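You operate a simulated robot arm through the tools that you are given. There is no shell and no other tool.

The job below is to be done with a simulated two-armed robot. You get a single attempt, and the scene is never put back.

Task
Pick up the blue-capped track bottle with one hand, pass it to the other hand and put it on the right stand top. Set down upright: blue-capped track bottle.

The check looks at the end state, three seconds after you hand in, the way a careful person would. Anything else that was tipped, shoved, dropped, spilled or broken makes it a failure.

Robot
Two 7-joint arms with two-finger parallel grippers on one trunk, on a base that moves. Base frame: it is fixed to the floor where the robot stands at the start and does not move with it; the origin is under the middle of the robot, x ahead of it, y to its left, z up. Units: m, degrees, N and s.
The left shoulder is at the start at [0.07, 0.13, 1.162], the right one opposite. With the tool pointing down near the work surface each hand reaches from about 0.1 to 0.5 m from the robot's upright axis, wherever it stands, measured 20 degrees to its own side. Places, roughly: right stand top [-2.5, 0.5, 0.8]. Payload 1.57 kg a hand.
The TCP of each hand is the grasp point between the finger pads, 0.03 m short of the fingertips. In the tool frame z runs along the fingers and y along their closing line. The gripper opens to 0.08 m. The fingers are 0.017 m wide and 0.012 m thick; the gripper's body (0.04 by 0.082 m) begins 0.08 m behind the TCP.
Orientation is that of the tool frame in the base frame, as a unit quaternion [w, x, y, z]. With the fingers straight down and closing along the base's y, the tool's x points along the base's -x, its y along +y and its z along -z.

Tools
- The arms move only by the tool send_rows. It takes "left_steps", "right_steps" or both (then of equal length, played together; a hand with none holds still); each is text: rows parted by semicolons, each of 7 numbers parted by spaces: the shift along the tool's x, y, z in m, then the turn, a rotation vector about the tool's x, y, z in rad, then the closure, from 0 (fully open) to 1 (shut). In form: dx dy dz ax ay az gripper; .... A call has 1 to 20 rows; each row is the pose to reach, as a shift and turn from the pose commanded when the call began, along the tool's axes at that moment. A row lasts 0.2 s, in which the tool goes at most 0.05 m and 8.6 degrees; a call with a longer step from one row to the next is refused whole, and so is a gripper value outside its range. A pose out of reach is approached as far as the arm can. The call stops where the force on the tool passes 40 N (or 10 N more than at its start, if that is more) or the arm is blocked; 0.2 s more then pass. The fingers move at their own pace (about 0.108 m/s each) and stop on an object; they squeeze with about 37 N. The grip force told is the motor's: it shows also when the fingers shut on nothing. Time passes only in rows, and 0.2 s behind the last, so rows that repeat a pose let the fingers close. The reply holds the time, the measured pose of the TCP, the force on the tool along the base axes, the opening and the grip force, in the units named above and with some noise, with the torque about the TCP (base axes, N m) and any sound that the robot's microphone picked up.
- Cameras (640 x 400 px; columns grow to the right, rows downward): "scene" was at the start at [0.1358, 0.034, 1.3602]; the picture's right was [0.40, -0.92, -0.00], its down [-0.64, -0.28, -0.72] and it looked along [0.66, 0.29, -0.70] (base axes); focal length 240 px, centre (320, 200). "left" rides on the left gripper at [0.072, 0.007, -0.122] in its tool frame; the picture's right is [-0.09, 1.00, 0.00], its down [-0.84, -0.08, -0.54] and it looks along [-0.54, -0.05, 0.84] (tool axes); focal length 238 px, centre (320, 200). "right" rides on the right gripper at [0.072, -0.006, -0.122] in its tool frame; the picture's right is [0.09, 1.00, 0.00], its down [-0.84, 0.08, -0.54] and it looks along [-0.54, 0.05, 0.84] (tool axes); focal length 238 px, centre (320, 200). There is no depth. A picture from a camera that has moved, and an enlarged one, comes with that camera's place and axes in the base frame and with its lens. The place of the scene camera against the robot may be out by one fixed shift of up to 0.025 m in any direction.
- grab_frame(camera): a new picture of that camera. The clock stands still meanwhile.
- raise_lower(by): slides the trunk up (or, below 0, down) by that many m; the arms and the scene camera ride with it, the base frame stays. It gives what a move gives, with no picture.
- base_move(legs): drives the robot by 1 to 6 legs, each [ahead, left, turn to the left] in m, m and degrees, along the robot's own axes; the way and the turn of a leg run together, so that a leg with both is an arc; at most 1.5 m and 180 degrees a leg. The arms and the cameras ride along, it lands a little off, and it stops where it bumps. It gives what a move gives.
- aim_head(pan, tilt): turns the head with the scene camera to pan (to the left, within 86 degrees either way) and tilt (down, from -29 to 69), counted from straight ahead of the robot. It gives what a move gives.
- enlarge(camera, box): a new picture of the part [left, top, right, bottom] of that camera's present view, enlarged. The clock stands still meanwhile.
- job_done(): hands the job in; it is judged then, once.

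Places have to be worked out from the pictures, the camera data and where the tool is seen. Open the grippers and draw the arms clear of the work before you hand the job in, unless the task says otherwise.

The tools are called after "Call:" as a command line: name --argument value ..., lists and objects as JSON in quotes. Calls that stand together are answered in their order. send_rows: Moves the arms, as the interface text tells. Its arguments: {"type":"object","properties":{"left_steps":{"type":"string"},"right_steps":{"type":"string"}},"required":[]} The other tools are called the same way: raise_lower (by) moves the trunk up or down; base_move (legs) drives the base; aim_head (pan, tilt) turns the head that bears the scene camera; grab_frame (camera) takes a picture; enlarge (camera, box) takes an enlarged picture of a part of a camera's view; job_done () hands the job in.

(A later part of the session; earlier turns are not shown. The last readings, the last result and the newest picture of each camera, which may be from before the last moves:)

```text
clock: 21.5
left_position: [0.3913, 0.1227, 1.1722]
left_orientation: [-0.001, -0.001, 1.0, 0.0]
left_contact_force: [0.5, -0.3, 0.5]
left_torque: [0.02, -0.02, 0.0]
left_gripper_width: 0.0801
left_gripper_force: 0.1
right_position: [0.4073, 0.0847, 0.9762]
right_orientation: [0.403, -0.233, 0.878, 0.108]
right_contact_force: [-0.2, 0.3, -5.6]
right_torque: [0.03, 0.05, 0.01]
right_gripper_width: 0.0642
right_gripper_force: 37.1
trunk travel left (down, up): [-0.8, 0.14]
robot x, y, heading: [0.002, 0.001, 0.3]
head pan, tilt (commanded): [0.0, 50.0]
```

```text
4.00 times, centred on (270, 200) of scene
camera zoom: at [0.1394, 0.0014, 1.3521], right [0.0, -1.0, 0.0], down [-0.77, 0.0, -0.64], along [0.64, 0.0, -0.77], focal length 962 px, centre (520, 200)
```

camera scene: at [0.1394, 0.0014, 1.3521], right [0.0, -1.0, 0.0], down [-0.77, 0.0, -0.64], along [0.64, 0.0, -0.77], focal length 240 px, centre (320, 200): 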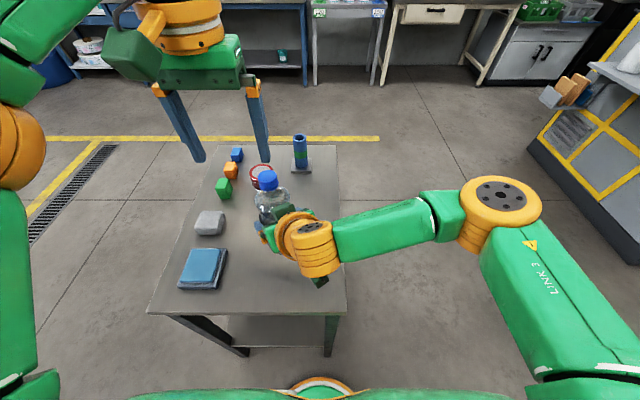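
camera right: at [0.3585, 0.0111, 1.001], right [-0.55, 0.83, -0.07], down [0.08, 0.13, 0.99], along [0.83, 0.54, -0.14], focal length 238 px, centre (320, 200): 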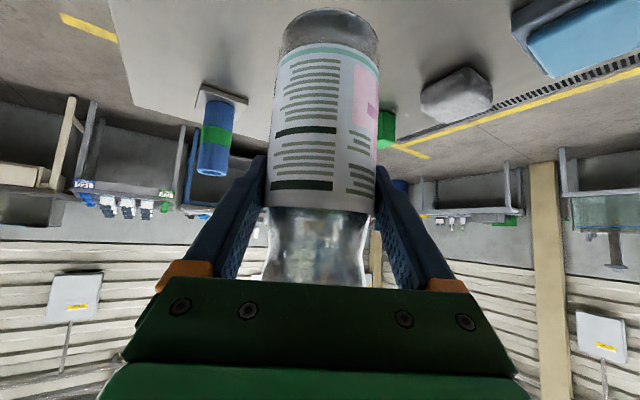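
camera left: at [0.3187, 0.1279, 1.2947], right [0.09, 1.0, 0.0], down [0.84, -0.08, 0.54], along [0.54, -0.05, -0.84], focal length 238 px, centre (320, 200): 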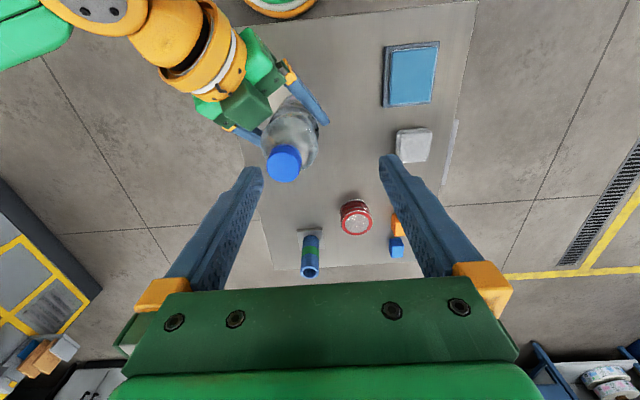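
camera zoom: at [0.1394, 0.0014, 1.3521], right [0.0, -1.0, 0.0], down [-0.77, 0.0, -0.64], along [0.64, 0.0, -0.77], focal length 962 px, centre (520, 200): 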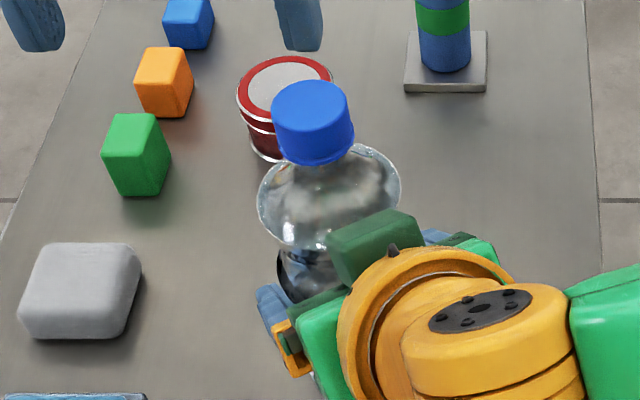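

The cap top is at (0.408, 0.086, 1.097) and the bottle is upright. I centre the left hand above it first, then check.

Call:
send_rows --left_steps "-0.0085 -0.018 0 0 0 0 0; -0.017 -0.0355 0 0 0 0 0; -0.017 -0.0355 0.01 0 0 0 0; -0.017 -0.0355 0.02 0 0 0 0; -0.017 -0.0355 0.02 0 0 0 0"

Call:
grab_frame --camera "left"

Call:
grab_frame --camera "scene"

Call:
enlarge --camera "left" --box '[240, 115, 400, 235]'

```text
clock: 22.7
left_position: [0.4068, 0.0871, 1.1532]
left_orientation: [-0.001, 0.0, 1.0, 0.0]
left_contact_force: [-0.5, 0.2, 0.1]
left_torque: [0.02, -0.01, -0.02]
left_gripper_width: 0.08
left_gripper_force: 0.1
right_position: [0.4081, 0.083, 0.9757]
right_orientation: [0.403, -0.234, 0.878, 0.109]
right_contact_force: [0.5, -0.4, -5.1]
right_torque: [-0.03, 0.01, 0.02]
right_gripper_width: 0.0639
right_gripper_force: 37.0
trunk travel left (down, up): [-0.8, 0.14]
robot x, y, heading: [-0.0004, 0.0018, -0.2]
head pan, tilt (commanded): [0.0, 50.0]
```

```text
taken
camera left: at [0.3342, 0.0921, 1.2758], right [0.09, 1.0, 0.0], down [0.84, -0.08, 0.54], along [0.54, -0.05, -0.84], focal length 238 px, centre (320, 200)
```

left: 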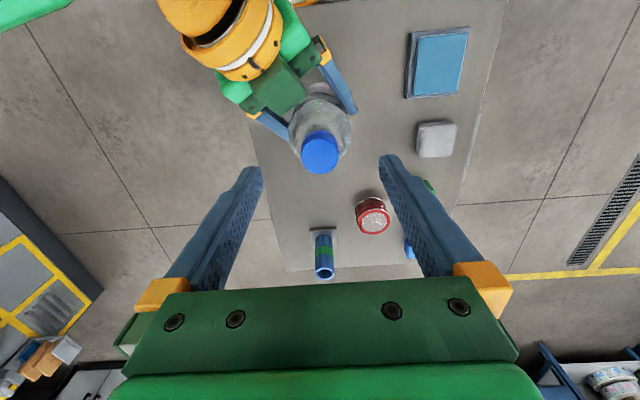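

```text
taken
camera scene: at [0.1391, 0.0008, 1.3521], right [0.0, -1.0, 0.0], down [-0.77, 0.0, -0.64], along [0.64, 0.0, -0.77], focal length 240 px, centre (320, 200)
```

scene: 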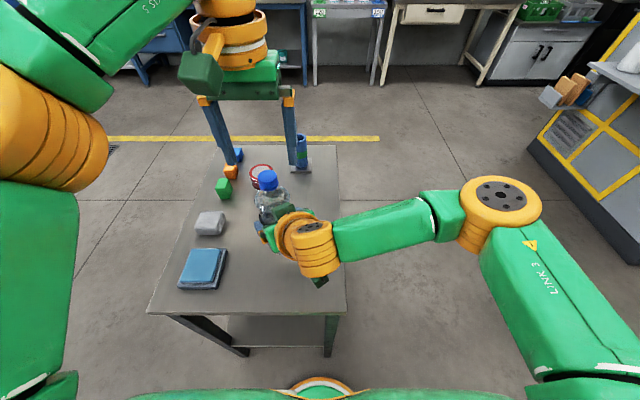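

```text
3.33 times, centred on (320, 175) of left
camera zoom: at [0.3342, 0.0921, 1.2758], right [0.09, 1.0, 0.0], down [0.84, -0.08, 0.54], along [0.54, -0.05, -0.84], focal length 794 px, centre (320, 283)
```

zoom: 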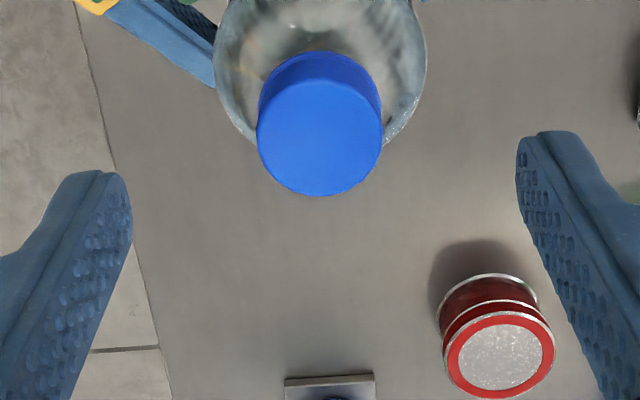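

The left hand is centred over the cap within about 1–2 mm. I descend 0.06 m to bring the pads around the cap, fingers open.

Call:
send_rows --left_steps "-0.0005 0 0.015 0 0 0 0; -0.001 0 0.03 0 0 0 0; -0.0015 0 0.045 0 0 0 0; -0.0015 0 0.0595 0 0 0 0; -0.0015 0 0.0595 0 0 0 0"

Call:
grab_frame --camera "left"

Call:
grab_frame --camera "right"

Call:
enlarge --camera "scene" --box '[180, 80, 360, 280]'

```text
clock: 23.9
left_position: [0.4073, 0.0867, 1.0937]
left_orientation: [0.0, -0.001, 1.0, 0.0]
left_contact_force: [0.2, 0.0, -0.3]
left_torque: [-0.02, 0.01, 0.01]
left_gripper_width: 0.0801
left_gripper_force: 0.0
right_position: [0.4076, 0.0849, 0.9758]
right_orientation: [0.404, -0.234, 0.878, 0.108]
right_contact_force: [-1.5, 0.2, -6.3]
right_torque: [0.0, 0.0, -0.01]
right_gripper_width: 0.064
right_gripper_force: 37.3
trunk travel left (down, up): [-0.8, 0.14]
robot x, y, heading: [0.0019, -0.0004, 0.1]
head pan, tilt (commanded): [0.0, 50.0]
```

```text
taken
camera left: at [0.3355, 0.0925, 1.2157], right [0.09, 1.0, 0.0], down [0.84, -0.08, 0.54], along [0.54, -0.05, -0.84], focal length 238 px, centre (320, 200)
```

left: 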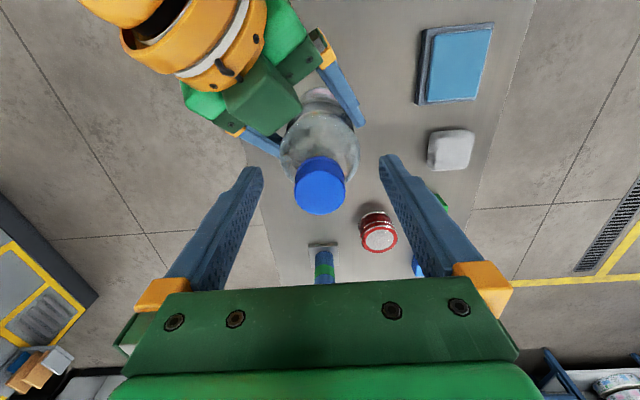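

```text
taken
camera right: at [0.2892, 0.0103, 1.0012], right [-0.55, 0.83, -0.07], down [0.08, 0.13, 0.99], along [0.83, 0.54, -0.14], focal length 238 px, centre (320, 200)
```

right: 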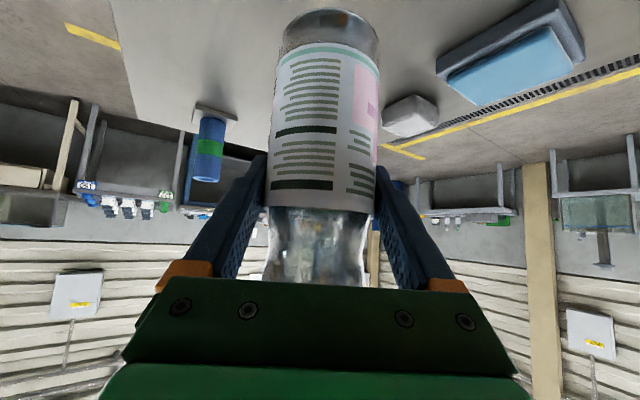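

```text
2.00 times, centred on (270, 180) of scene
camera zoom: at [0.1391, 0.0014, 1.3521], right [0.0, -1.0, 0.0], down [-0.77, 0.0, -0.64], along [0.64, 0.0, -0.77], focal length 481 px, centre (420, 240)
```

zoom: 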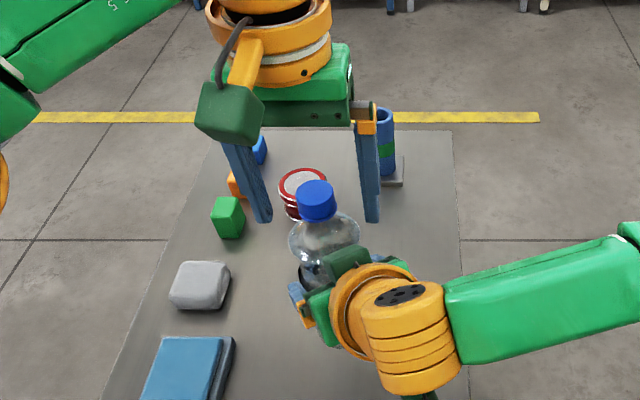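

The cap sits at the left TCP with the pads around it. I close the left gripper on the cap while the right one keeps holding.

Call:
send_rows --left_steps "0 0 0 0 0 0 1; 0 0 0 0 0 0 1; 0 0 0 0 0 0 1; 0 0 0 0 0 0 1; 0 0 0 0 0 0 1"

Call:
grab_frame --camera "left"

Call:
enlarge --camera "scene" --box '[180, 80, 360, 280]'

```text
clock: 25.1
left_position: [0.4071, 0.0862, 1.0934]
left_orientation: [0.0, -0.001, 1.0, 0.0]
left_contact_force: [-0.4, -4.3, -0.3]
left_torque: [0.19, 0.0, -0.12]
left_gripper_width: 0.0302
left_gripper_force: 37.7
right_position: [0.4079, 0.0854, 0.9764]
right_orientation: [0.403, -0.235, 0.878, 0.108]
right_contact_force: [0.3, 4.5, -3.6]
right_torque: [-0.71, 0.1, 0.12]
right_gripper_width: 0.064
right_gripper_force: 36.9
trunk travel left (down, up): [-0.8, 0.14]
robot x, y, heading: [-0.0009, 0.0003, -0.2]
head pan, tilt (commanded): [0.0, 50.0]
```

```text
taken
camera left: at [0.3355, 0.0925, 1.2159], right [0.09, 1.0, 0.0], down [0.84, -0.08, 0.54], along [0.54, -0.05, -0.84], focal length 238 px, centre (320, 200)
```

left: 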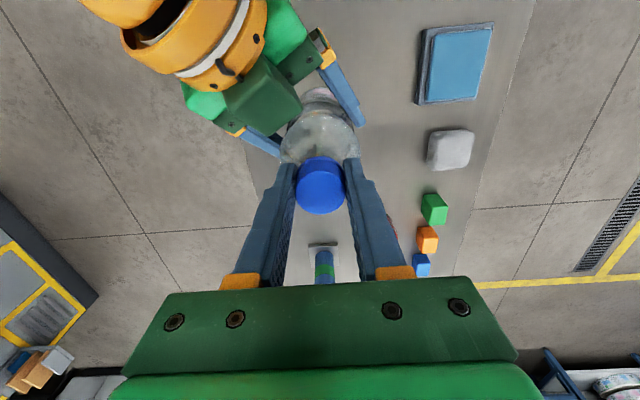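

```text
2.00 times, centred on (270, 180) of scene
camera zoom: at [0.1391, 0.0015, 1.3521], right [0.0, -1.0, 0.0], down [-0.77, 0.0, -0.64], along [0.64, 0.0, -0.77], focal length 481 px, centre (420, 240)
```

zoom: 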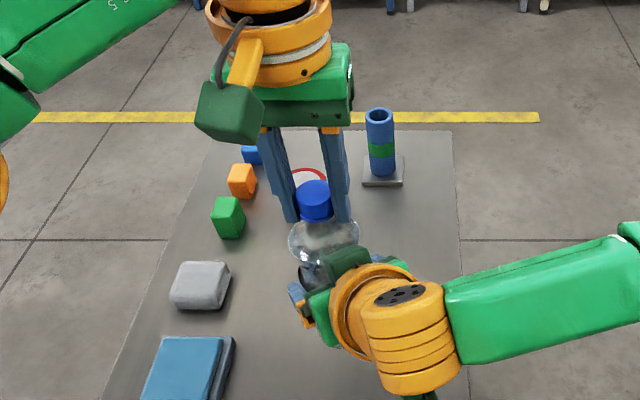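

The left hand holds the cap firmly (0.0302 m, 37.7 N). I now open the right gripper in place and check that the bottle stays hanging from the left hand.

Call:
send_rows --right_steps "0 0 0 0 0 0 0.1; 0 0 0 0 0 0 0; 0 0 0 0 0 0 0; 0 0 0 0 0 0 0" --left_steps "0 0 0 0 0 0 1; 0 0 0 0 0 0 1; 0 0 0 0 0 0 1; 0 0 0 0 0 0 1"

Call:
grab_frame --camera "right"

Call:
grab_frame --camera "left"

```text
clock: 26.1
left_position: [0.4067, 0.0878, 1.0942]
left_orientation: [-0.002, 0.0, 1.0, 0.0]
left_contact_force: [0.4, -0.2, -0.8]
left_torque: [-0.1, -0.01, 0.03]
left_gripper_width: 0.0301
left_gripper_force: 37.3
right_position: [0.407, 0.085, 0.9759]
right_orientation: [0.403, -0.234, 0.878, 0.108]
right_contact_force: [-0.4, 0.4, -0.3]
right_torque: [0.02, 0.04, 0.0]
right_gripper_width: 0.08
right_gripper_force: 0.1
trunk travel left (down, up): [-0.8, 0.14]
robot x, y, heading: [-0.0002, 0.0002, 0.0]
head pan, tilt (commanded): [0.0, 50.0]
```

```text
taken
camera right: at [0.2893, 0.0104, 1.0012], right [-0.55, 0.83, -0.07], down [0.08, 0.13, 0.99], along [0.83, 0.54, -0.14], focal length 238 px, centre (320, 200)
```

right: 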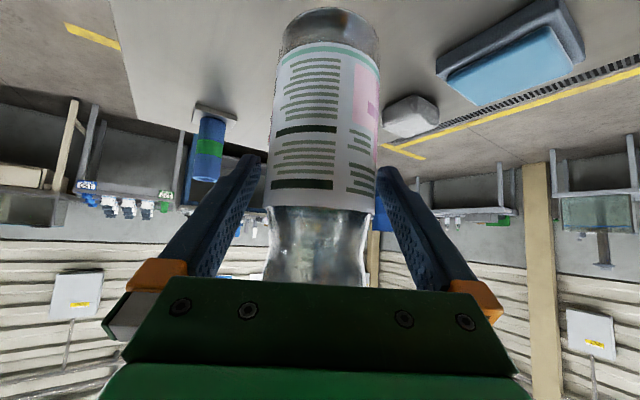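

```text
taken
camera left: at [0.3355, 0.0925, 1.2159], right [0.09, 1.0, 0.0], down [0.84, -0.08, 0.54], along [0.54, -0.05, -0.84], focal length 238 px, centre (320, 200)
```

left: 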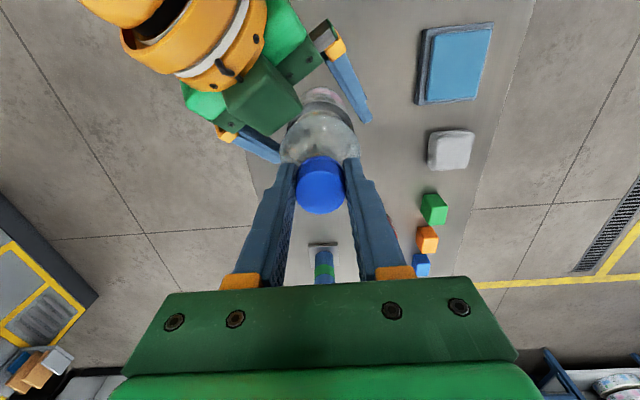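

The right fingers are open and the bottle looks still, but the left hand doesn't yet show the bottle's weight. I wait half a second and read again before withdrawing.

Call:
send_rows --left_steps "0 0 0 0 0 0 1; 0 0 0 0 0 0 1; 0 0 0 0 0 0 1"

Call:
enlarge --camera "scene" --box '[180, 80, 360, 280]'

```text
clock: 26.9
left_position: [0.4078, 0.0867, 1.0927]
left_orientation: [0.0, 0.0, 1.0, 0.0]
left_contact_force: [0.0, -0.3, 0.5]
left_torque: [-0.03, 0.01, 0.03]
left_gripper_width: 0.0303
left_gripper_force: 36.6
right_position: [0.4066, 0.0855, 0.9757]
right_orientation: [0.403, -0.234, 0.878, 0.108]
right_contact_force: [0.3, 0.4, 0.9]
right_torque: [-0.02, -0.02, 0.03]
right_gripper_width: 0.08
right_gripper_force: 0.0
trunk travel left (down, up): [-0.8, 0.14]
robot x, y, heading: [-0.0009, 0.0015, 0.0]
head pan, tilt (commanded): [0.0, 50.0]
```

```text
2.00 times, centred on (270, 180) of scene
camera zoom: at [0.1391, 0.0015, 1.3521], right [0.0, -1.0, 0.0], down [-0.77, 0.0, -0.64], along [0.64, 0.0, -0.77], focal length 481 px, centre (420, 240)
```

zoom: 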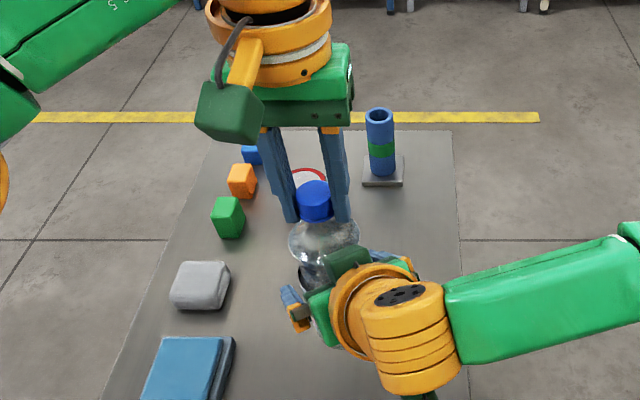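

Neither hand reports the 5.6 N, yet the bottle is clearly in the air by the camera geometry. I raise the left hand by 0.02 m to confirm the bottle follows it while it is still between the open right fingers.

Call:
send_rows --left_steps "0 0 -0.005 0 0 0 1; 0 0 -0.01 0 0 0 1; 0 0 -0.015 0 0 0 1; 0 0 -0.02 0 0 0 1; 0 0 -0.02 0 0 0 1"

Call:
grab_frame --camera "right"

Call:
grab_frame --camera "left"

```text
clock: 28.1
left_position: [0.4093, 0.0873, 1.1137]
left_orientation: [-0.001, 0.0, 1.0, 0.001]
left_contact_force: [-0.1, -0.2, -4.6]
left_torque: [-0.07, 0.01, 0.0]
left_gripper_width: 0.0301
left_gripper_force: 36.7
right_position: [0.4072, 0.086, 0.9751]
right_orientation: [0.404, -0.234, 0.878, 0.108]
right_contact_force: [-0.2, -0.7, -0.1]
right_torque: [0.02, 0.02, 0.03]
right_gripper_width: 0.0799
right_gripper_force: 0.0
trunk travel left (down, up): [-0.8, 0.14]
robot x, y, heading: [0.0026, 0.001, 0.2]
head pan, tilt (commanded): [0.0, 50.0]
```

```text
taken
camera right: at [0.2893, 0.0103, 1.0012], right [-0.55, 0.83, -0.07], down [0.08, 0.13, 0.99], along [0.83, 0.54, -0.14], focal length 238 px, centre (320, 200)
```

right: 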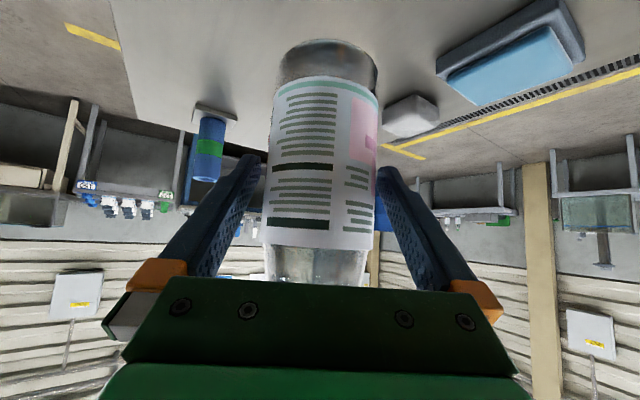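

```text
taken
camera left: at [0.3359, 0.0926, 1.2356], right [0.09, 1.0, 0.0], down [0.84, -0.08, 0.54], along [0.54, -0.05, -0.84], focal length 238 px, centre (320, 200)
```

left: 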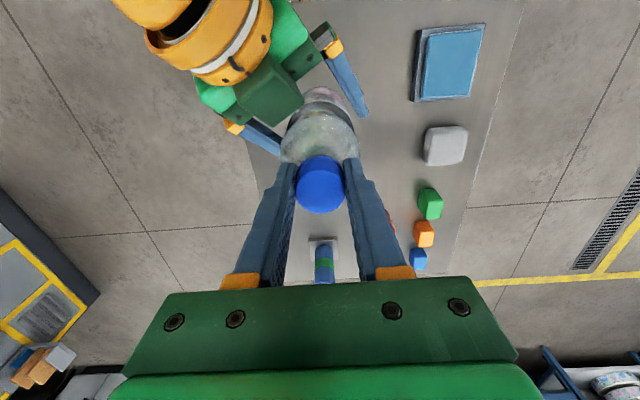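

The bottle rises with the left hand and its weight now reads there (-4.6 N). I withdraw the right hand horizontally backwards from the bottle.

Call:
send_rows --right_steps "0.0131 0 -0.0152 0 0 0 0; 0.0261 0 -0.0304 0 0 0 0; 0.0392 0 -0.0456 0 0 0 0; 0.0522 0 -0.0609 0 0 0 0; 0.0587 0 -0.0685 0 0 0 0; 0.0587 0 -0.0685 0 0 0 0"

Call:
grab_frame --camera "right"

Call:
grab_frame --camera "scene"

```text
clock: 29.5
left_position: [0.4092, 0.0872, 1.1136]
left_orientation: [-0.001, 0.0, 1.0, 0.001]
left_contact_force: [0.0, -0.1, -4.9]
left_torque: [-0.1, 0.01, 0.0]
left_gripper_width: 0.0303
left_gripper_force: 37.6
right_position: [0.3284, 0.0389, 0.9762]
right_orientation: [0.404, -0.234, 0.878, 0.108]
right_contact_force: [0.6, 0.2, 1.0]
right_torque: [0.01, 0.03, 0.0]
right_gripper_width: 0.08
right_gripper_force: 0.0
trunk travel left (down, up): [-0.8, 0.14]
robot x, y, heading: [-0.0006, 0.0015, 0.2]
head pan, tilt (commanded): [0.0, 50.0]
```

```text
taken
camera right: at [0.2108, -0.035, 1.0015], right [-0.55, 0.83, -0.07], down [0.08, 0.13, 0.99], along [0.83, 0.54, -0.14], focal length 238 px, centre (320, 200)
```

right: 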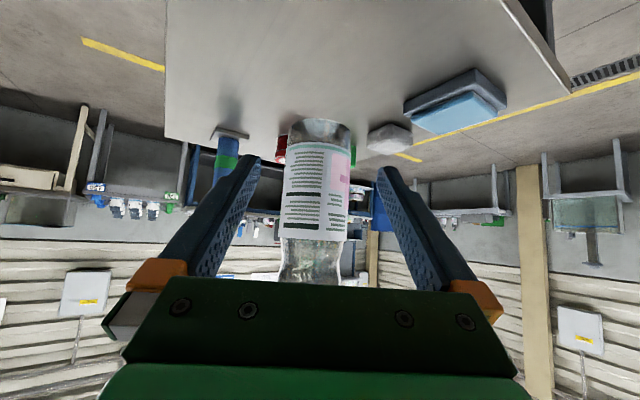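

```text
taken
camera scene: at [0.1393, 0.0016, 1.3521], right [0.0, -1.0, 0.0], down [-0.77, 0.0, -0.64], along [0.64, 0.0, -0.77], focal length 240 px, centre (320, 200)
```

scene: 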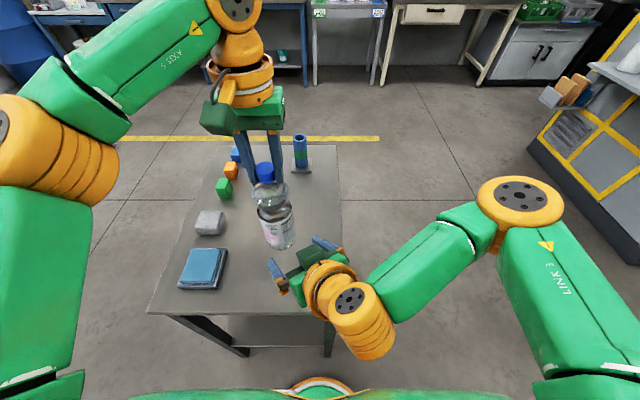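

The handover is done and the bottle hangs upright from the left hand. I move the right hand further away to the right, then raise the trunk a bit for safe driving.

Call:
send_rows --right_steps "0.006 -0.026 -0.0147 0 0 0 0; 0.0119 -0.052 -0.0294 0 0 0 0; 0.0179 -0.0779 -0.0441 0 0 0 0; 0.0238 -0.1039 -0.0588 0 0 0 0; 0.0238 -0.1039 -0.0588 0 0 0 0"

Call:
raise_lower --by 0.08

Call:
grab_frame --camera "scene"

Call:
grab_frame --camera "right"

```text
clock: 30.7
left_position: [0.4086, 0.0877, 1.1131]
left_orientation: [-0.001, 0.0, 1.0, 0.0]
left_contact_force: [0.4, 0.2, -5.1]
left_torque: [0.01, 0.02, -0.03]
left_gripper_width: 0.0302
left_gripper_force: 36.9
right_position: [0.3771, -0.0766, 0.9865]
right_orientation: [0.403, -0.235, 0.878, 0.109]
right_contact_force: [0.5, 0.1, 0.0]
right_torque: [0.0, 0.01, 0.01]
right_gripper_width: 0.08
right_gripper_force: 0.2
right hand out of reach, approached as far as the arm can: row 1, 2, 3, 4, 5
trunk travel left (down, up): [-0.8, 0.14]
robot x, y, heading: [0.0025, -0.0014, -0.0]
head pan, tilt (commanded): [0.0, 50.0]
```

```text
clock: 31.9
left_position: [0.4078, 0.086, 1.1934]
left_orientation: [0.0, 0.0, 1.0, 0.0]
left_contact_force: [0.7, 0.7, -4.0]
left_torque: [0.01, -0.02, 0.02]
left_gripper_width: 0.0302
left_gripper_force: 37.0
right_position: [0.3769, -0.0767, 1.0667]
right_orientation: [0.403, -0.234, 0.878, 0.109]
right_contact_force: [0.0, -0.2, 0.5]
right_torque: [0.02, -0.01, -0.01]
right_gripper_width: 0.0799
right_gripper_force: 0.2
trunk travel left (down, up): [-0.88, 0.06]
robot x, y, heading: [0.0016, 0.0053, 0.1]
head pan, tilt (commanded): [0.0, 50.0]
```

```text
taken
camera scene: at [0.1392, 0.0013, 1.4321], right [0.0, -1.0, 0.0], down [-0.77, 0.0, -0.64], along [0.64, 0.0, -0.77], focal length 240 px, centre (320, 200)
```

scene: 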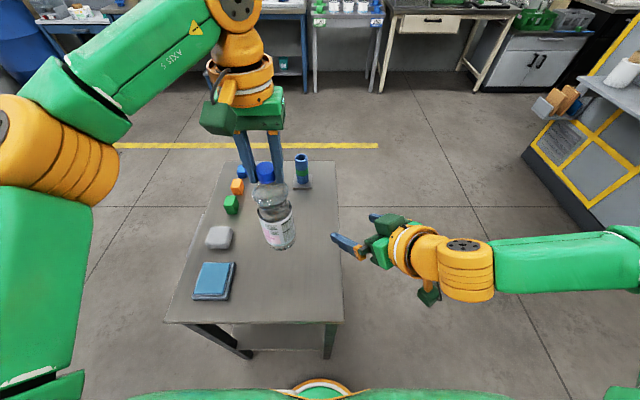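

```text
taken
camera right: at [0.2589, -0.1507, 1.0913], right [-0.55, 0.83, -0.07], down [0.08, 0.13, 0.99], along [0.83, 0.54, -0.14], focal length 238 px, centre (320, 200)
```

right: 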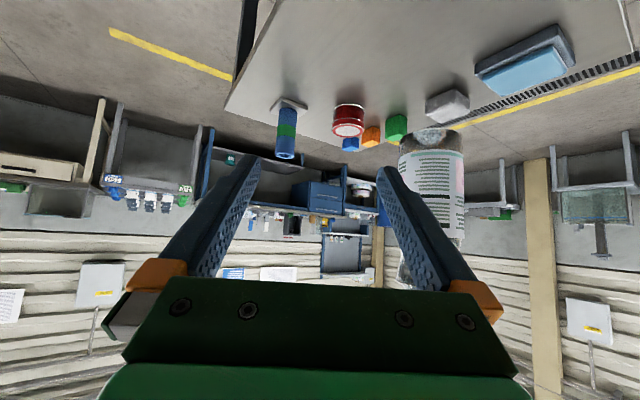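

The right elbow now sticks out toward the turntable side, so I first drive back-left away from it, then turn left 60° to get a view behind.

Call:
base_move --legs '[[-0.12, 0.4, 0], [0, 0, 60]]'

Call:
aim_head --pan 80 --tilt 20

Call:
grab_frame --camera "scene"

Call:
grab_frame --camera "left"

```text
clock: 37.1
left_position: [0.0133, 0.7901, 1.1929]
left_orientation: [-0.001, -0.498, 0.867, -0.001]
left_contact_force: [-0.1, -0.3, -6.1]
left_torque: [-0.01, 0.01, 0.02]
left_gripper_width: 0.0302
left_gripper_force: 37.3
right_position: [0.1382, 0.6801, 1.065]
right_orientation: [0.295, -0.641, 0.643, 0.297]
right_contact_force: [0.4, 1.0, -0.6]
right_torque: [0.0, 0.01, 0.0]
right_gripper_width: 0.0801
right_gripper_force: 0.0
trunk travel left (down, up): [-0.88, 0.06]
robot x, y, heading: [-0.1209, 0.3934, 59.9]
head pan, tilt (commanded): [0.0, 50.0]
```

```text
clock: 38.6
left_position: [0.013, 0.79, 1.1923]
left_orientation: [-0.001, -0.498, 0.867, -0.001]
left_contact_force: [-0.1, -0.1, -5.0]
left_torque: [0.02, 0.0, 0.01]
left_gripper_width: 0.0303
left_gripper_force: 36.8
right_position: [0.1387, 0.6829, 1.0657]
right_orientation: [0.296, -0.64, 0.644, 0.296]
right_contact_force: [0.3, 0.1, -0.1]
right_torque: [-0.03, 0.01, -0.04]
right_gripper_width: 0.0799
right_gripper_force: 0.1
trunk travel left (down, up): [-0.88, 0.06]
robot x, y, heading: [-0.1174, 0.3943, 59.7]
head pan, tilt (commanded): [80.0, 20.0]
```

```text
taken
camera scene: at [-0.1515, 0.5, 1.4777], right [0.65, 0.76, 0.0], down [0.26, -0.22, -0.94], along [-0.72, 0.61, -0.34], focal length 240 px, centre (320, 200)
```

scene: 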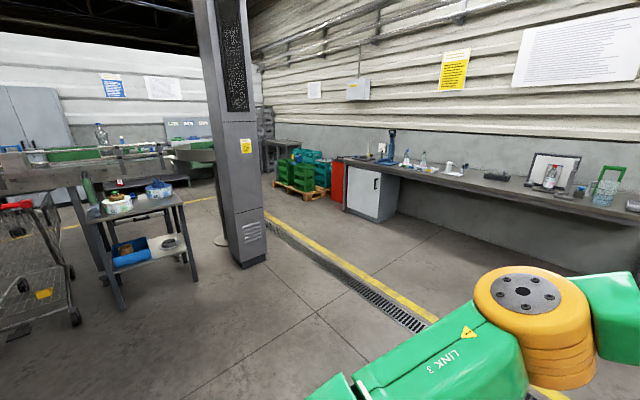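

```text
taken
camera left: at [-0.0288, 0.731, 1.3155], right [-0.81, 0.58, 0.0], down [0.49, 0.69, 0.54], along [0.31, 0.44, -0.84], focal length 238 px, centre (320, 200)
```

left: 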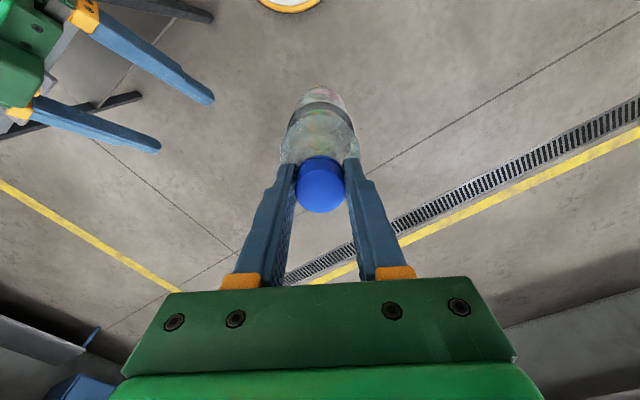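

A small two-level stand with some items is visible at about (-2.45, 0.55), which fits the right stand. I turn further left to face it and look properly.

Call:
base_move --legs '[[0, 0, 115]]'

Call:
aim_head --pan 0 --tilt 25

Call:
grab_frame --camera "scene"

Call:
grab_frame --camera "right"

```text
clock: 43.8
left_position: [-0.5316, 0.3424, 1.1945]
left_orientation: [0.0, 0.999, -0.042, 0.002]
left_contact_force: [-0.2, 0.5, -4.3]
left_torque: [-0.02, -0.01, -0.03]
left_gripper_width: 0.0301
left_gripper_force: 36.9
right_position: [-0.4849, 0.5025, 1.0664]
right_orientation: [0.092, 0.886, 0.198, -0.408]
right_contact_force: [-0.1, -0.1, 0.1]
right_torque: [0.0, 0.01, 0.0]
right_gripper_width: 0.08
right_gripper_force: 0.1
trunk travel left (down, up): [-0.88, 0.06]
robot x, y, heading: [-0.1156, 0.3966, 175.4]
head pan, tilt (commanded): [80.0, 20.0]
```

```text
clock: 45.4
left_position: [-0.5321, 0.3419, 1.193]
left_orientation: [0.0, 0.999, -0.041, 0.001]
left_contact_force: [-0.7, -0.5, -5.7]
left_torque: [-0.03, 0.01, 0.0]
left_gripper_width: 0.0301
left_gripper_force: 37.3
right_position: [-0.4864, 0.5029, 1.0649]
right_orientation: [0.093, 0.887, 0.198, -0.407]
right_contact_force: [-0.5, -0.4, 0.2]
right_torque: [0.02, 0.02, -0.02]
right_gripper_width: 0.0801
right_gripper_force: 0.1
trunk travel left (down, up): [-0.88, 0.06]
robot x, y, heading: [-0.1173, 0.3904, 175.1]
head pan, tilt (commanded): [0.0, 25.0]
```

```text
taken
camera scene: at [-0.2495, 0.4067, 1.4696], right [0.08, 1.0, 0.0], down [0.42, -0.04, -0.91], along [-0.9, 0.08, -0.42], focal length 240 px, centre (320, 200)
```

scene: 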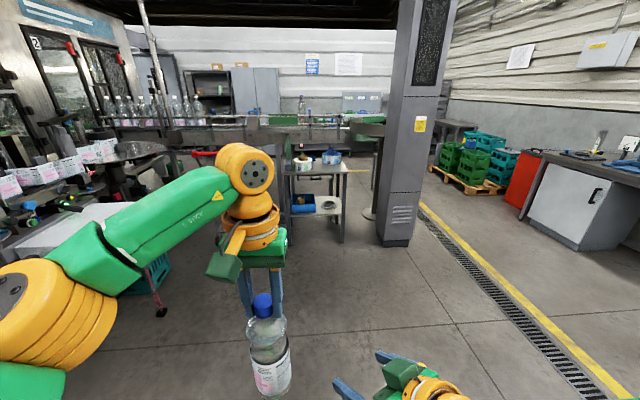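

```text
taken
camera right: at [-0.3625, 0.5672, 1.0912], right [0.48, -0.88, -0.07], down [-0.09, -0.12, 0.99], along [-0.87, -0.47, -0.14], focal length 238 px, centre (320, 200)
```

right: 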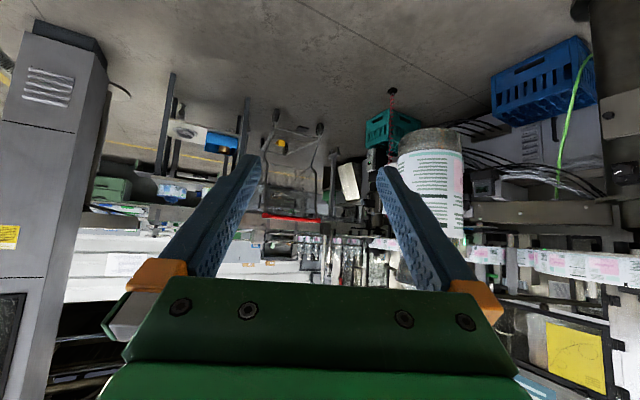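

The stand is ahead, spanning about y 0.29–0.84 with its near edge at x ≈ -2.26, and the way there is clear; the column stands at (-2.26, 1.41). I straighten to face -x and drive 1.0 m closer for a good look at the top.

Call:
base_move --legs '[[0, 0, 4.9], [1.0, -0.1, 0]]'

Call:
aim_head --pan 0 --tilt 35

Call:
grab_frame --camera "scene"

Call:
grab_frame --camera "right"

Call:
grab_frame --camera "left"

```text
clock: 51.1
left_position: [-1.5377, 0.4163, 1.1941]
left_orientation: [0.0, 1.0, -0.005, 0.0]
left_contact_force: [0.1, 0.0, -4.7]
left_torque: [0.01, 0.0, -0.02]
left_gripper_width: 0.0302
left_gripper_force: 37.1
right_position: [-1.5046, 0.5786, 1.0671]
right_orientation: [0.106, 0.879, 0.23, -0.404]
right_contact_force: [-0.1, -0.3, -0.4]
right_torque: [0.01, 0.0, 0.02]
right_gripper_width: 0.08
right_gripper_force: 0.0
trunk travel left (down, up): [-0.88, 0.06]
robot x, y, heading: [-1.1289, 0.5006, 179.4]
head pan, tilt (commanded): [0.0, 25.0]
```

```text
clock: 51.8
left_position: [-1.5392, 0.416, 1.1943]
left_orientation: [-0.001, 1.0, -0.006, 0.001]
left_contact_force: [-0.3, -0.1, -4.5]
left_torque: [0.0, -0.02, 0.0]
left_gripper_width: 0.0301
left_gripper_force: 37.1
right_position: [-1.5038, 0.5779, 1.066]
right_orientation: [0.107, 0.879, 0.23, -0.404]
right_contact_force: [0.8, -0.2, 0.5]
right_torque: [-0.03, 0.0, -0.02]
right_gripper_width: 0.0802
right_gripper_force: 0.1
trunk travel left (down, up): [-0.88, 0.06]
robot x, y, heading: [-1.13, 0.4994, 179.2]
head pan, tilt (commanded): [0.0, 35.0]
```

```text
taken
camera scene: at [-1.2582, 0.5016, 1.4539], right [0.01, 1.0, 0.0], down [0.57, -0.01, -0.82], along [-0.82, 0.01, -0.57], focal length 240 px, centre (320, 200)
```

scene: 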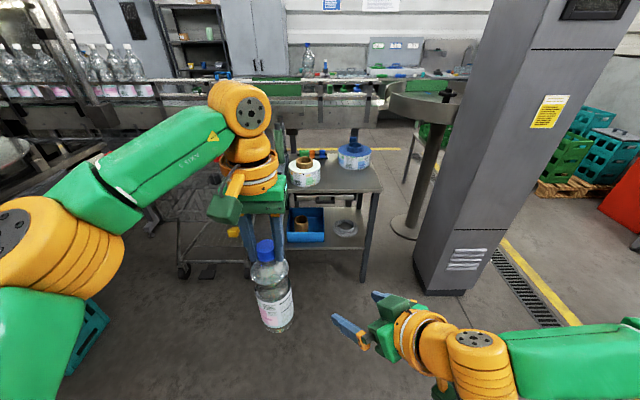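

```text
taken
camera right: at [-1.3869, 0.6541, 1.0913], right [0.54, -0.84, -0.07], down [-0.08, -0.13, 0.99], along [-0.84, -0.53, -0.14], focal length 238 px, centre (320, 200)
```

right: 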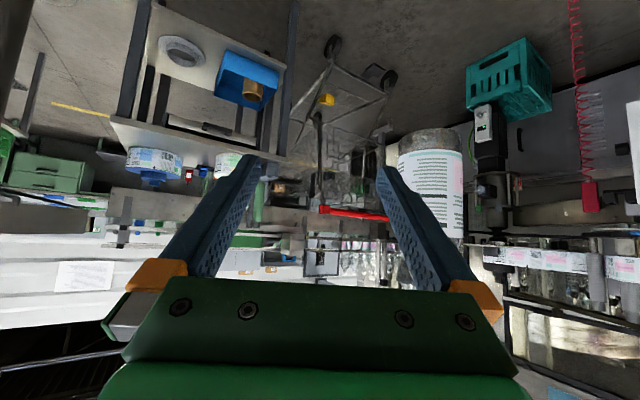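

```text
taken
camera left: at [-1.4674, 0.4083, 1.3155], right [-0.1, -0.99, 0.0], down [-0.84, 0.09, 0.54], along [-0.54, 0.06, -0.84], focal length 238 px, centre (320, 200)
```

left: 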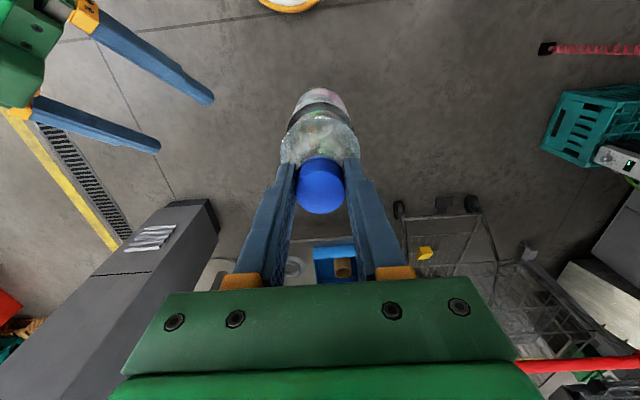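

The stand with tape rolls and a lower shelf is well visible now. I enlarge it to see what stands on the top and where there is free room.

Call:
enlarge --camera "scene" --box '[240, 110, 420, 220]'

Call:
enlarge --camera "right" --box '[90, 0, 330, 220]'

```text
3.56 times, centred on (330, 165) of scene
camera zoom: at [-1.2582, 0.5016, 1.4539], right [0.01, 1.0, 0.0], down [0.57, -0.01, -0.82], along [-0.82, 0.01, -0.57], focal length 855 px, centre (284, 324)
```

zoom: 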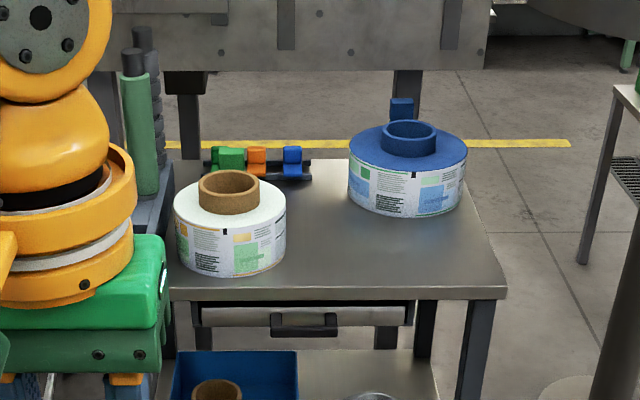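

```text
1.82 times, centred on (210, 110) of right
camera zoom: at [-1.3869, 0.6541, 1.0913], right [0.54, -0.84, -0.07], down [-0.08, -0.13, 0.99], along [-0.84, -0.53, -0.14], focal length 433 px, centre (520, 364)
```

zoom: 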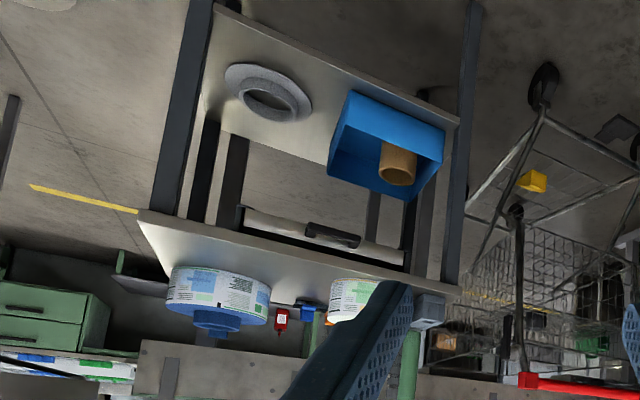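

The top's front-right part is free: tape rolls stand at about (-2.40, 0.44) and (-2.60, 0.72), so I plan to set the bottle at about (-2.37, 0.62). The column at y > 1.17 means the right arm must be tucked: I turn the right tool back down and pull it back to the robot's side.

Call:
send_rows --right_steps "0.0127 -0.0061 -0.0214 0 0.1229 0 0; 0.0254 -0.0123 -0.0429 0 0.2457 0 0; 0.0381 -0.0184 -0.0643 0 0.3686 0 0; 0.0508 -0.0245 -0.0857 0 0.4914 0 0; 0.0635 -0.0306 -0.1071 0 0.6143 0 0; 0.0762 -0.0368 -0.1286 0 0.7371 0 0; 0.0889 -0.0429 -0.15 0 0.86 0 0; 0.0889 -0.0429 -0.15 0 0.86 0 0"

Call:
grab_frame --camera "scene"

```text
clock: 53.6
left_position: [-1.5389, 0.4163, 1.1935]
left_orientation: [0.001, 1.0, -0.005, 0.001]
left_contact_force: [-0.7, -0.1, -4.1]
left_torque: [-0.01, -0.04, -0.03]
left_gripper_width: 0.0304
left_gripper_force: 37.0
right_position: [-1.378, 0.7022, 1.098]
right_orientation: [0.001, 0.968, 0.253, -0.001]
right_contact_force: [0.1, 0.0, 0.6]
right_torque: [-0.05, -0.02, -0.03]
right_gripper_width: 0.0799
right_gripper_force: 0.1
right hand out of reach, approached as far as the arm can: row 1, 2, 3
trunk travel left (down, up): [-0.88, 0.06]
robot x, y, heading: [-1.1255, 0.4975, 179.4]
head pan, tilt (commanded): [0.0, 35.0]
```

```text
taken
camera scene: at [-1.2583, 0.5017, 1.4538], right [0.01, 1.0, 0.0], down [0.57, -0.01, -0.82], along [-0.82, 0.01, -0.57], focal length 240 px, centre (320, 200)
```

scene: 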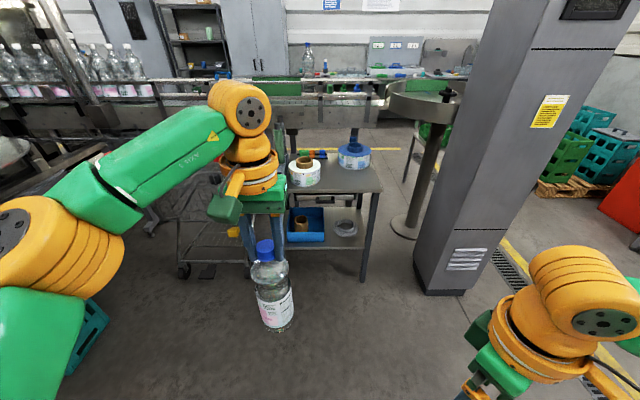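

The right hand is tucked at the side. Now I shift the left hand with the bottle toward the robot's midline, and look at the right elbow by panning the head.

Call:
send_rows --left_steps "0.006 -0.0208 0 0 0 0 1; 0.012 -0.0415 0 0 0 0 1; 0.018 -0.0623 0 0 0 0 1; 0.024 -0.083 0 0 0 0 1; 0.024 -0.083 0 0 0 0 1"

Call:
grab_frame --camera "left"

Call:
aim_head --pan -70 --tilt 40

Call:
grab_frame --camera "scene"

```text
clock: 54.8
left_position: [-1.5118, 0.5004, 1.1941]
left_orientation: [0.0, 1.0, -0.005, 0.0]
left_contact_force: [0.4, 0.3, -4.6]
left_torque: [-0.02, -0.04, 0.02]
left_gripper_width: 0.0301
left_gripper_force: 36.9
right_position: [-1.3782, 0.7022, 1.0986]
right_orientation: [0.002, 0.967, 0.254, -0.001]
right_contact_force: [0.0, 0.3, -0.1]
right_torque: [-0.04, 0.02, 0.02]
right_gripper_width: 0.0802
right_gripper_force: 0.1
trunk travel left (down, up): [-0.88, 0.06]
robot x, y, heading: [-1.1283, 0.5005, 179.4]
head pan, tilt (commanded): [0.0, 35.0]
```

```text
taken
camera left: at [-1.4415, 0.4917, 1.3156], right [-0.1, -0.99, 0.0], down [-0.84, 0.09, 0.54], along [-0.54, 0.06, -0.84], focal length 238 px, centre (320, 200)
```

left: 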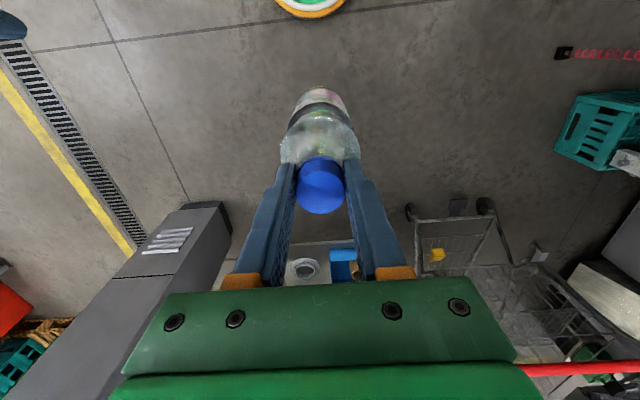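

```text
clock: 56.2
left_position: [-1.5129, 0.5004, 1.1921]
left_orientation: [0.0, 1.0, -0.006, 0.001]
left_contact_force: [-0.5, -0.7, -5.0]
left_torque: [0.0, -0.03, 0.01]
left_gripper_width: 0.0303
left_gripper_force: 37.1
right_position: [-1.3786, 0.7015, 1.0973]
right_orientation: [0.001, 0.967, 0.253, -0.001]
right_contact_force: [-0.2, 0.8, -0.3]
right_torque: [0.0, 0.01, -0.06]
right_gripper_width: 0.08
right_gripper_force: 0.0
trunk travel left (down, up): [-0.88, 0.06]
robot x, y, heading: [-1.1298, 0.4991, 179.4]
head pan, tilt (commanded): [-70.0, 40.0]
```

```text
taken
camera scene: at [-1.1985, 0.5811, 1.4464], right [0.94, 0.33, 0.0], down [0.21, -0.61, -0.77], along [-0.25, 0.72, -0.64], focal length 240 px, centre (320, 200)
```

scene: 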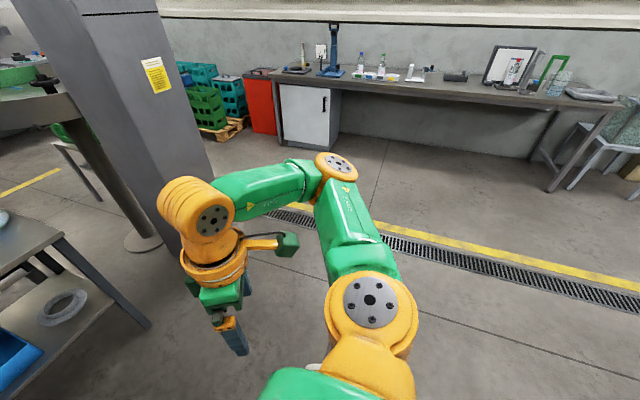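

The right elbow reaches about 0.47 m out, too close to the column if I face straight in. I will approach turned about 20° to the right from the stand's left-front instead; first I drive to about (-1.58, 0.36) and turn to heading 160°.

Call:
base_move --legs '[[0.45, 0.14, 0], [0, 0, -19.4]]'

Call:
aim_head --pan 0 --tilt 45

Call:
grab_frame --camera "scene"

Call:
grab_frame --camera "left"

Call:
grab_frame --camera "right"

```text
clock: 60.1
left_position: [-1.9335, 0.4912, 1.1933]
left_orientation: [0.001, 0.984, -0.176, 0.0]
left_contact_force: [-0.8, -0.7, -5.3]
left_torque: [-0.01, -0.02, -0.06]
left_gripper_width: 0.0302
left_gripper_force: 37.1
right_position: [-1.7394, 0.6373, 1.0968]
right_orientation: [0.001, 0.996, 0.085, -0.001]
right_contact_force: [0.4, -0.1, 0.1]
right_torque: [0.0, -0.01, -0.01]
right_gripper_width: 0.08
right_gripper_force: 0.1
trunk travel left (down, up): [-0.88, 0.06]
robot x, y, heading: [-1.5725, 0.3615, 159.9]
head pan, tilt (commanded): [-70.0, 40.0]
```

```text
clock: 61.5
left_position: [-1.9325, 0.4908, 1.1928]
left_orientation: [0.0, 0.985, -0.175, 0.001]
left_contact_force: [-0.7, 0.5, -4.5]
left_torque: [0.0, 0.02, -0.02]
left_gripper_width: 0.0303
left_gripper_force: 36.5
right_position: [-1.7394, 0.6375, 1.0974]
right_orientation: [0.001, 0.996, 0.086, -0.002]
right_contact_force: [0.0, 0.0, -0.3]
right_torque: [0.02, -0.05, 0.02]
right_gripper_width: 0.08
right_gripper_force: 0.1
trunk travel left (down, up): [-0.88, 0.06]
robot x, y, heading: [-1.5763, 0.3623, 159.9]
head pan, tilt (commanded): [0.0, 45.0]
```

```text
taken
camera scene: at [-1.6862, 0.4098, 1.4391], right [0.35, 0.94, 0.0], down [0.66, -0.24, -0.71], along [-0.66, 0.24, -0.71], focal length 240 px, centre (320, 200)
```

scene: 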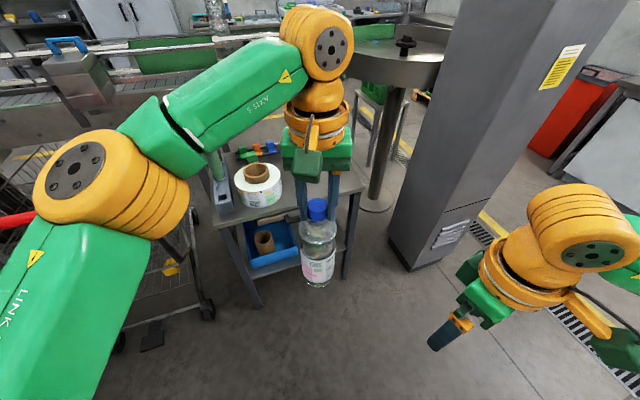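

```text
taken
camera left: at [-1.8688, 0.4597, 1.3155], right [-0.43, -0.9, 0.0], down [-0.76, 0.36, 0.54], along [-0.49, 0.23, -0.84], focal length 238 px, centre (320, 200)
```

left: 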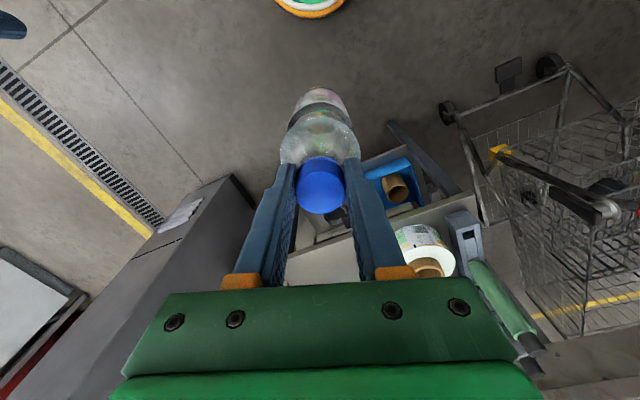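

```text
taken
camera right: at [-1.6688, 0.6572, 1.2195], right [0.26, -0.97, 0.0], down [-0.81, -0.22, 0.54], along [-0.53, -0.14, -0.84], focal length 238 px, centre (320, 200)
```

right: 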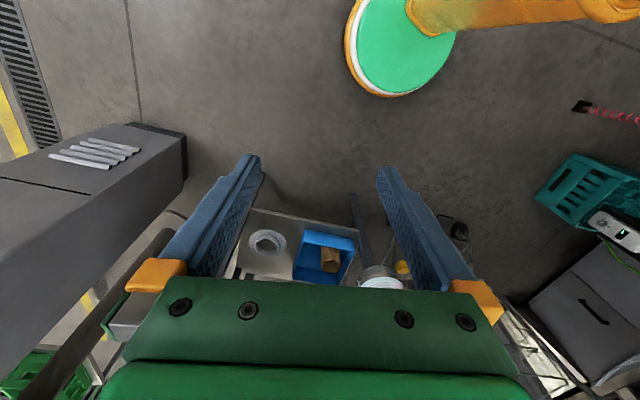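

The approach is clear: the left elbow passes well above the tape roll and the right side stays clear of the column. I drive 0.30 m ahead first, then check the distance to the stand.

Call:
base_move --legs '[[0.3, 0.02, 0]]'

Call:
grab_frame --camera "scene"

Call:
grab_frame --camera "left"

Call:
grab_frame --camera "right"

```text
clock: 63.5
left_position: [-2.2163, 0.5728, 1.193]
left_orientation: [0.0, 0.985, -0.172, -0.001]
left_contact_force: [0.3, 0.0, -5.1]
left_torque: [0.01, 0.0, -0.01]
left_gripper_width: 0.03
left_gripper_force: 37.1
right_position: [-2.0241, 0.7185, 1.0982]
right_orientation: [0.0, 0.996, 0.088, -0.003]
right_contact_force: [0.6, -0.3, 0.0]
right_torque: [0.01, 0.03, 0.03]
right_gripper_width: 0.08
right_gripper_force: 0.1
trunk travel left (down, up): [-0.88, 0.06]
robot x, y, heading: [-1.8587, 0.4468, 160.2]
head pan, tilt (commanded): [0.0, 45.0]
```

```text
taken
camera scene: at [-1.9689, 0.491, 1.4394], right [0.34, 0.94, 0.0], down [0.66, -0.24, -0.71], along [-0.67, 0.24, -0.71], focal length 240 px, centre (320, 200)
```

scene: 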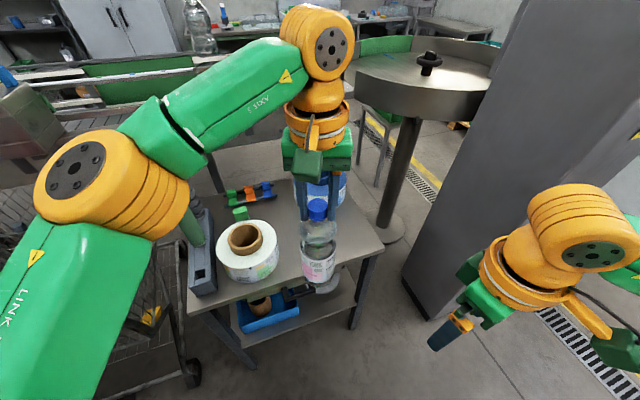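

```text
taken
camera left: at [-2.152, 0.5404, 1.3163], right [-0.43, -0.9, 0.0], down [-0.76, 0.36, 0.54], along [-0.49, 0.23, -0.84], focal length 238 px, centre (320, 200)
```

left: 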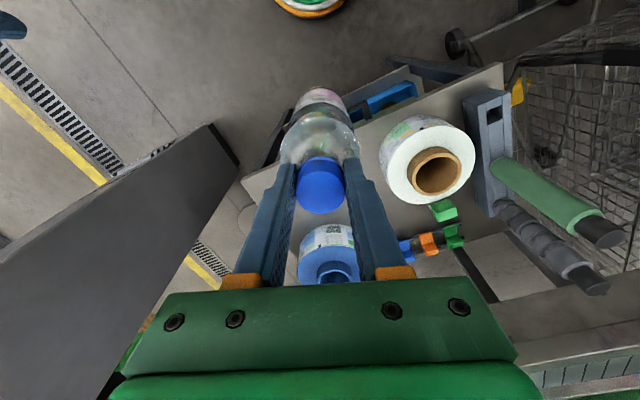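

```text
taken
camera right: at [-1.9531, 0.7387, 1.22], right [0.26, -0.96, 0.0], down [-0.81, -0.22, 0.55], along [-0.53, -0.14, -0.84], focal length 238 px, centre (320, 200)
```

right: 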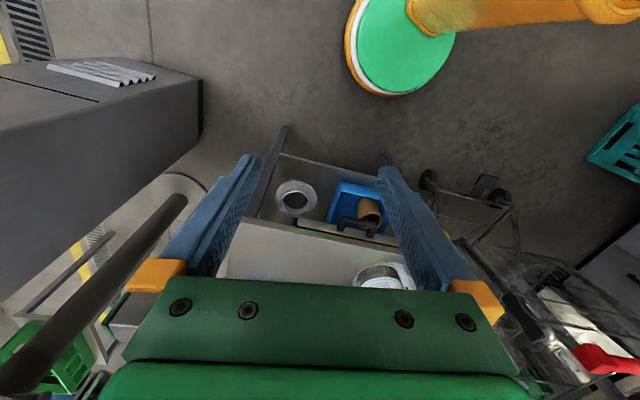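

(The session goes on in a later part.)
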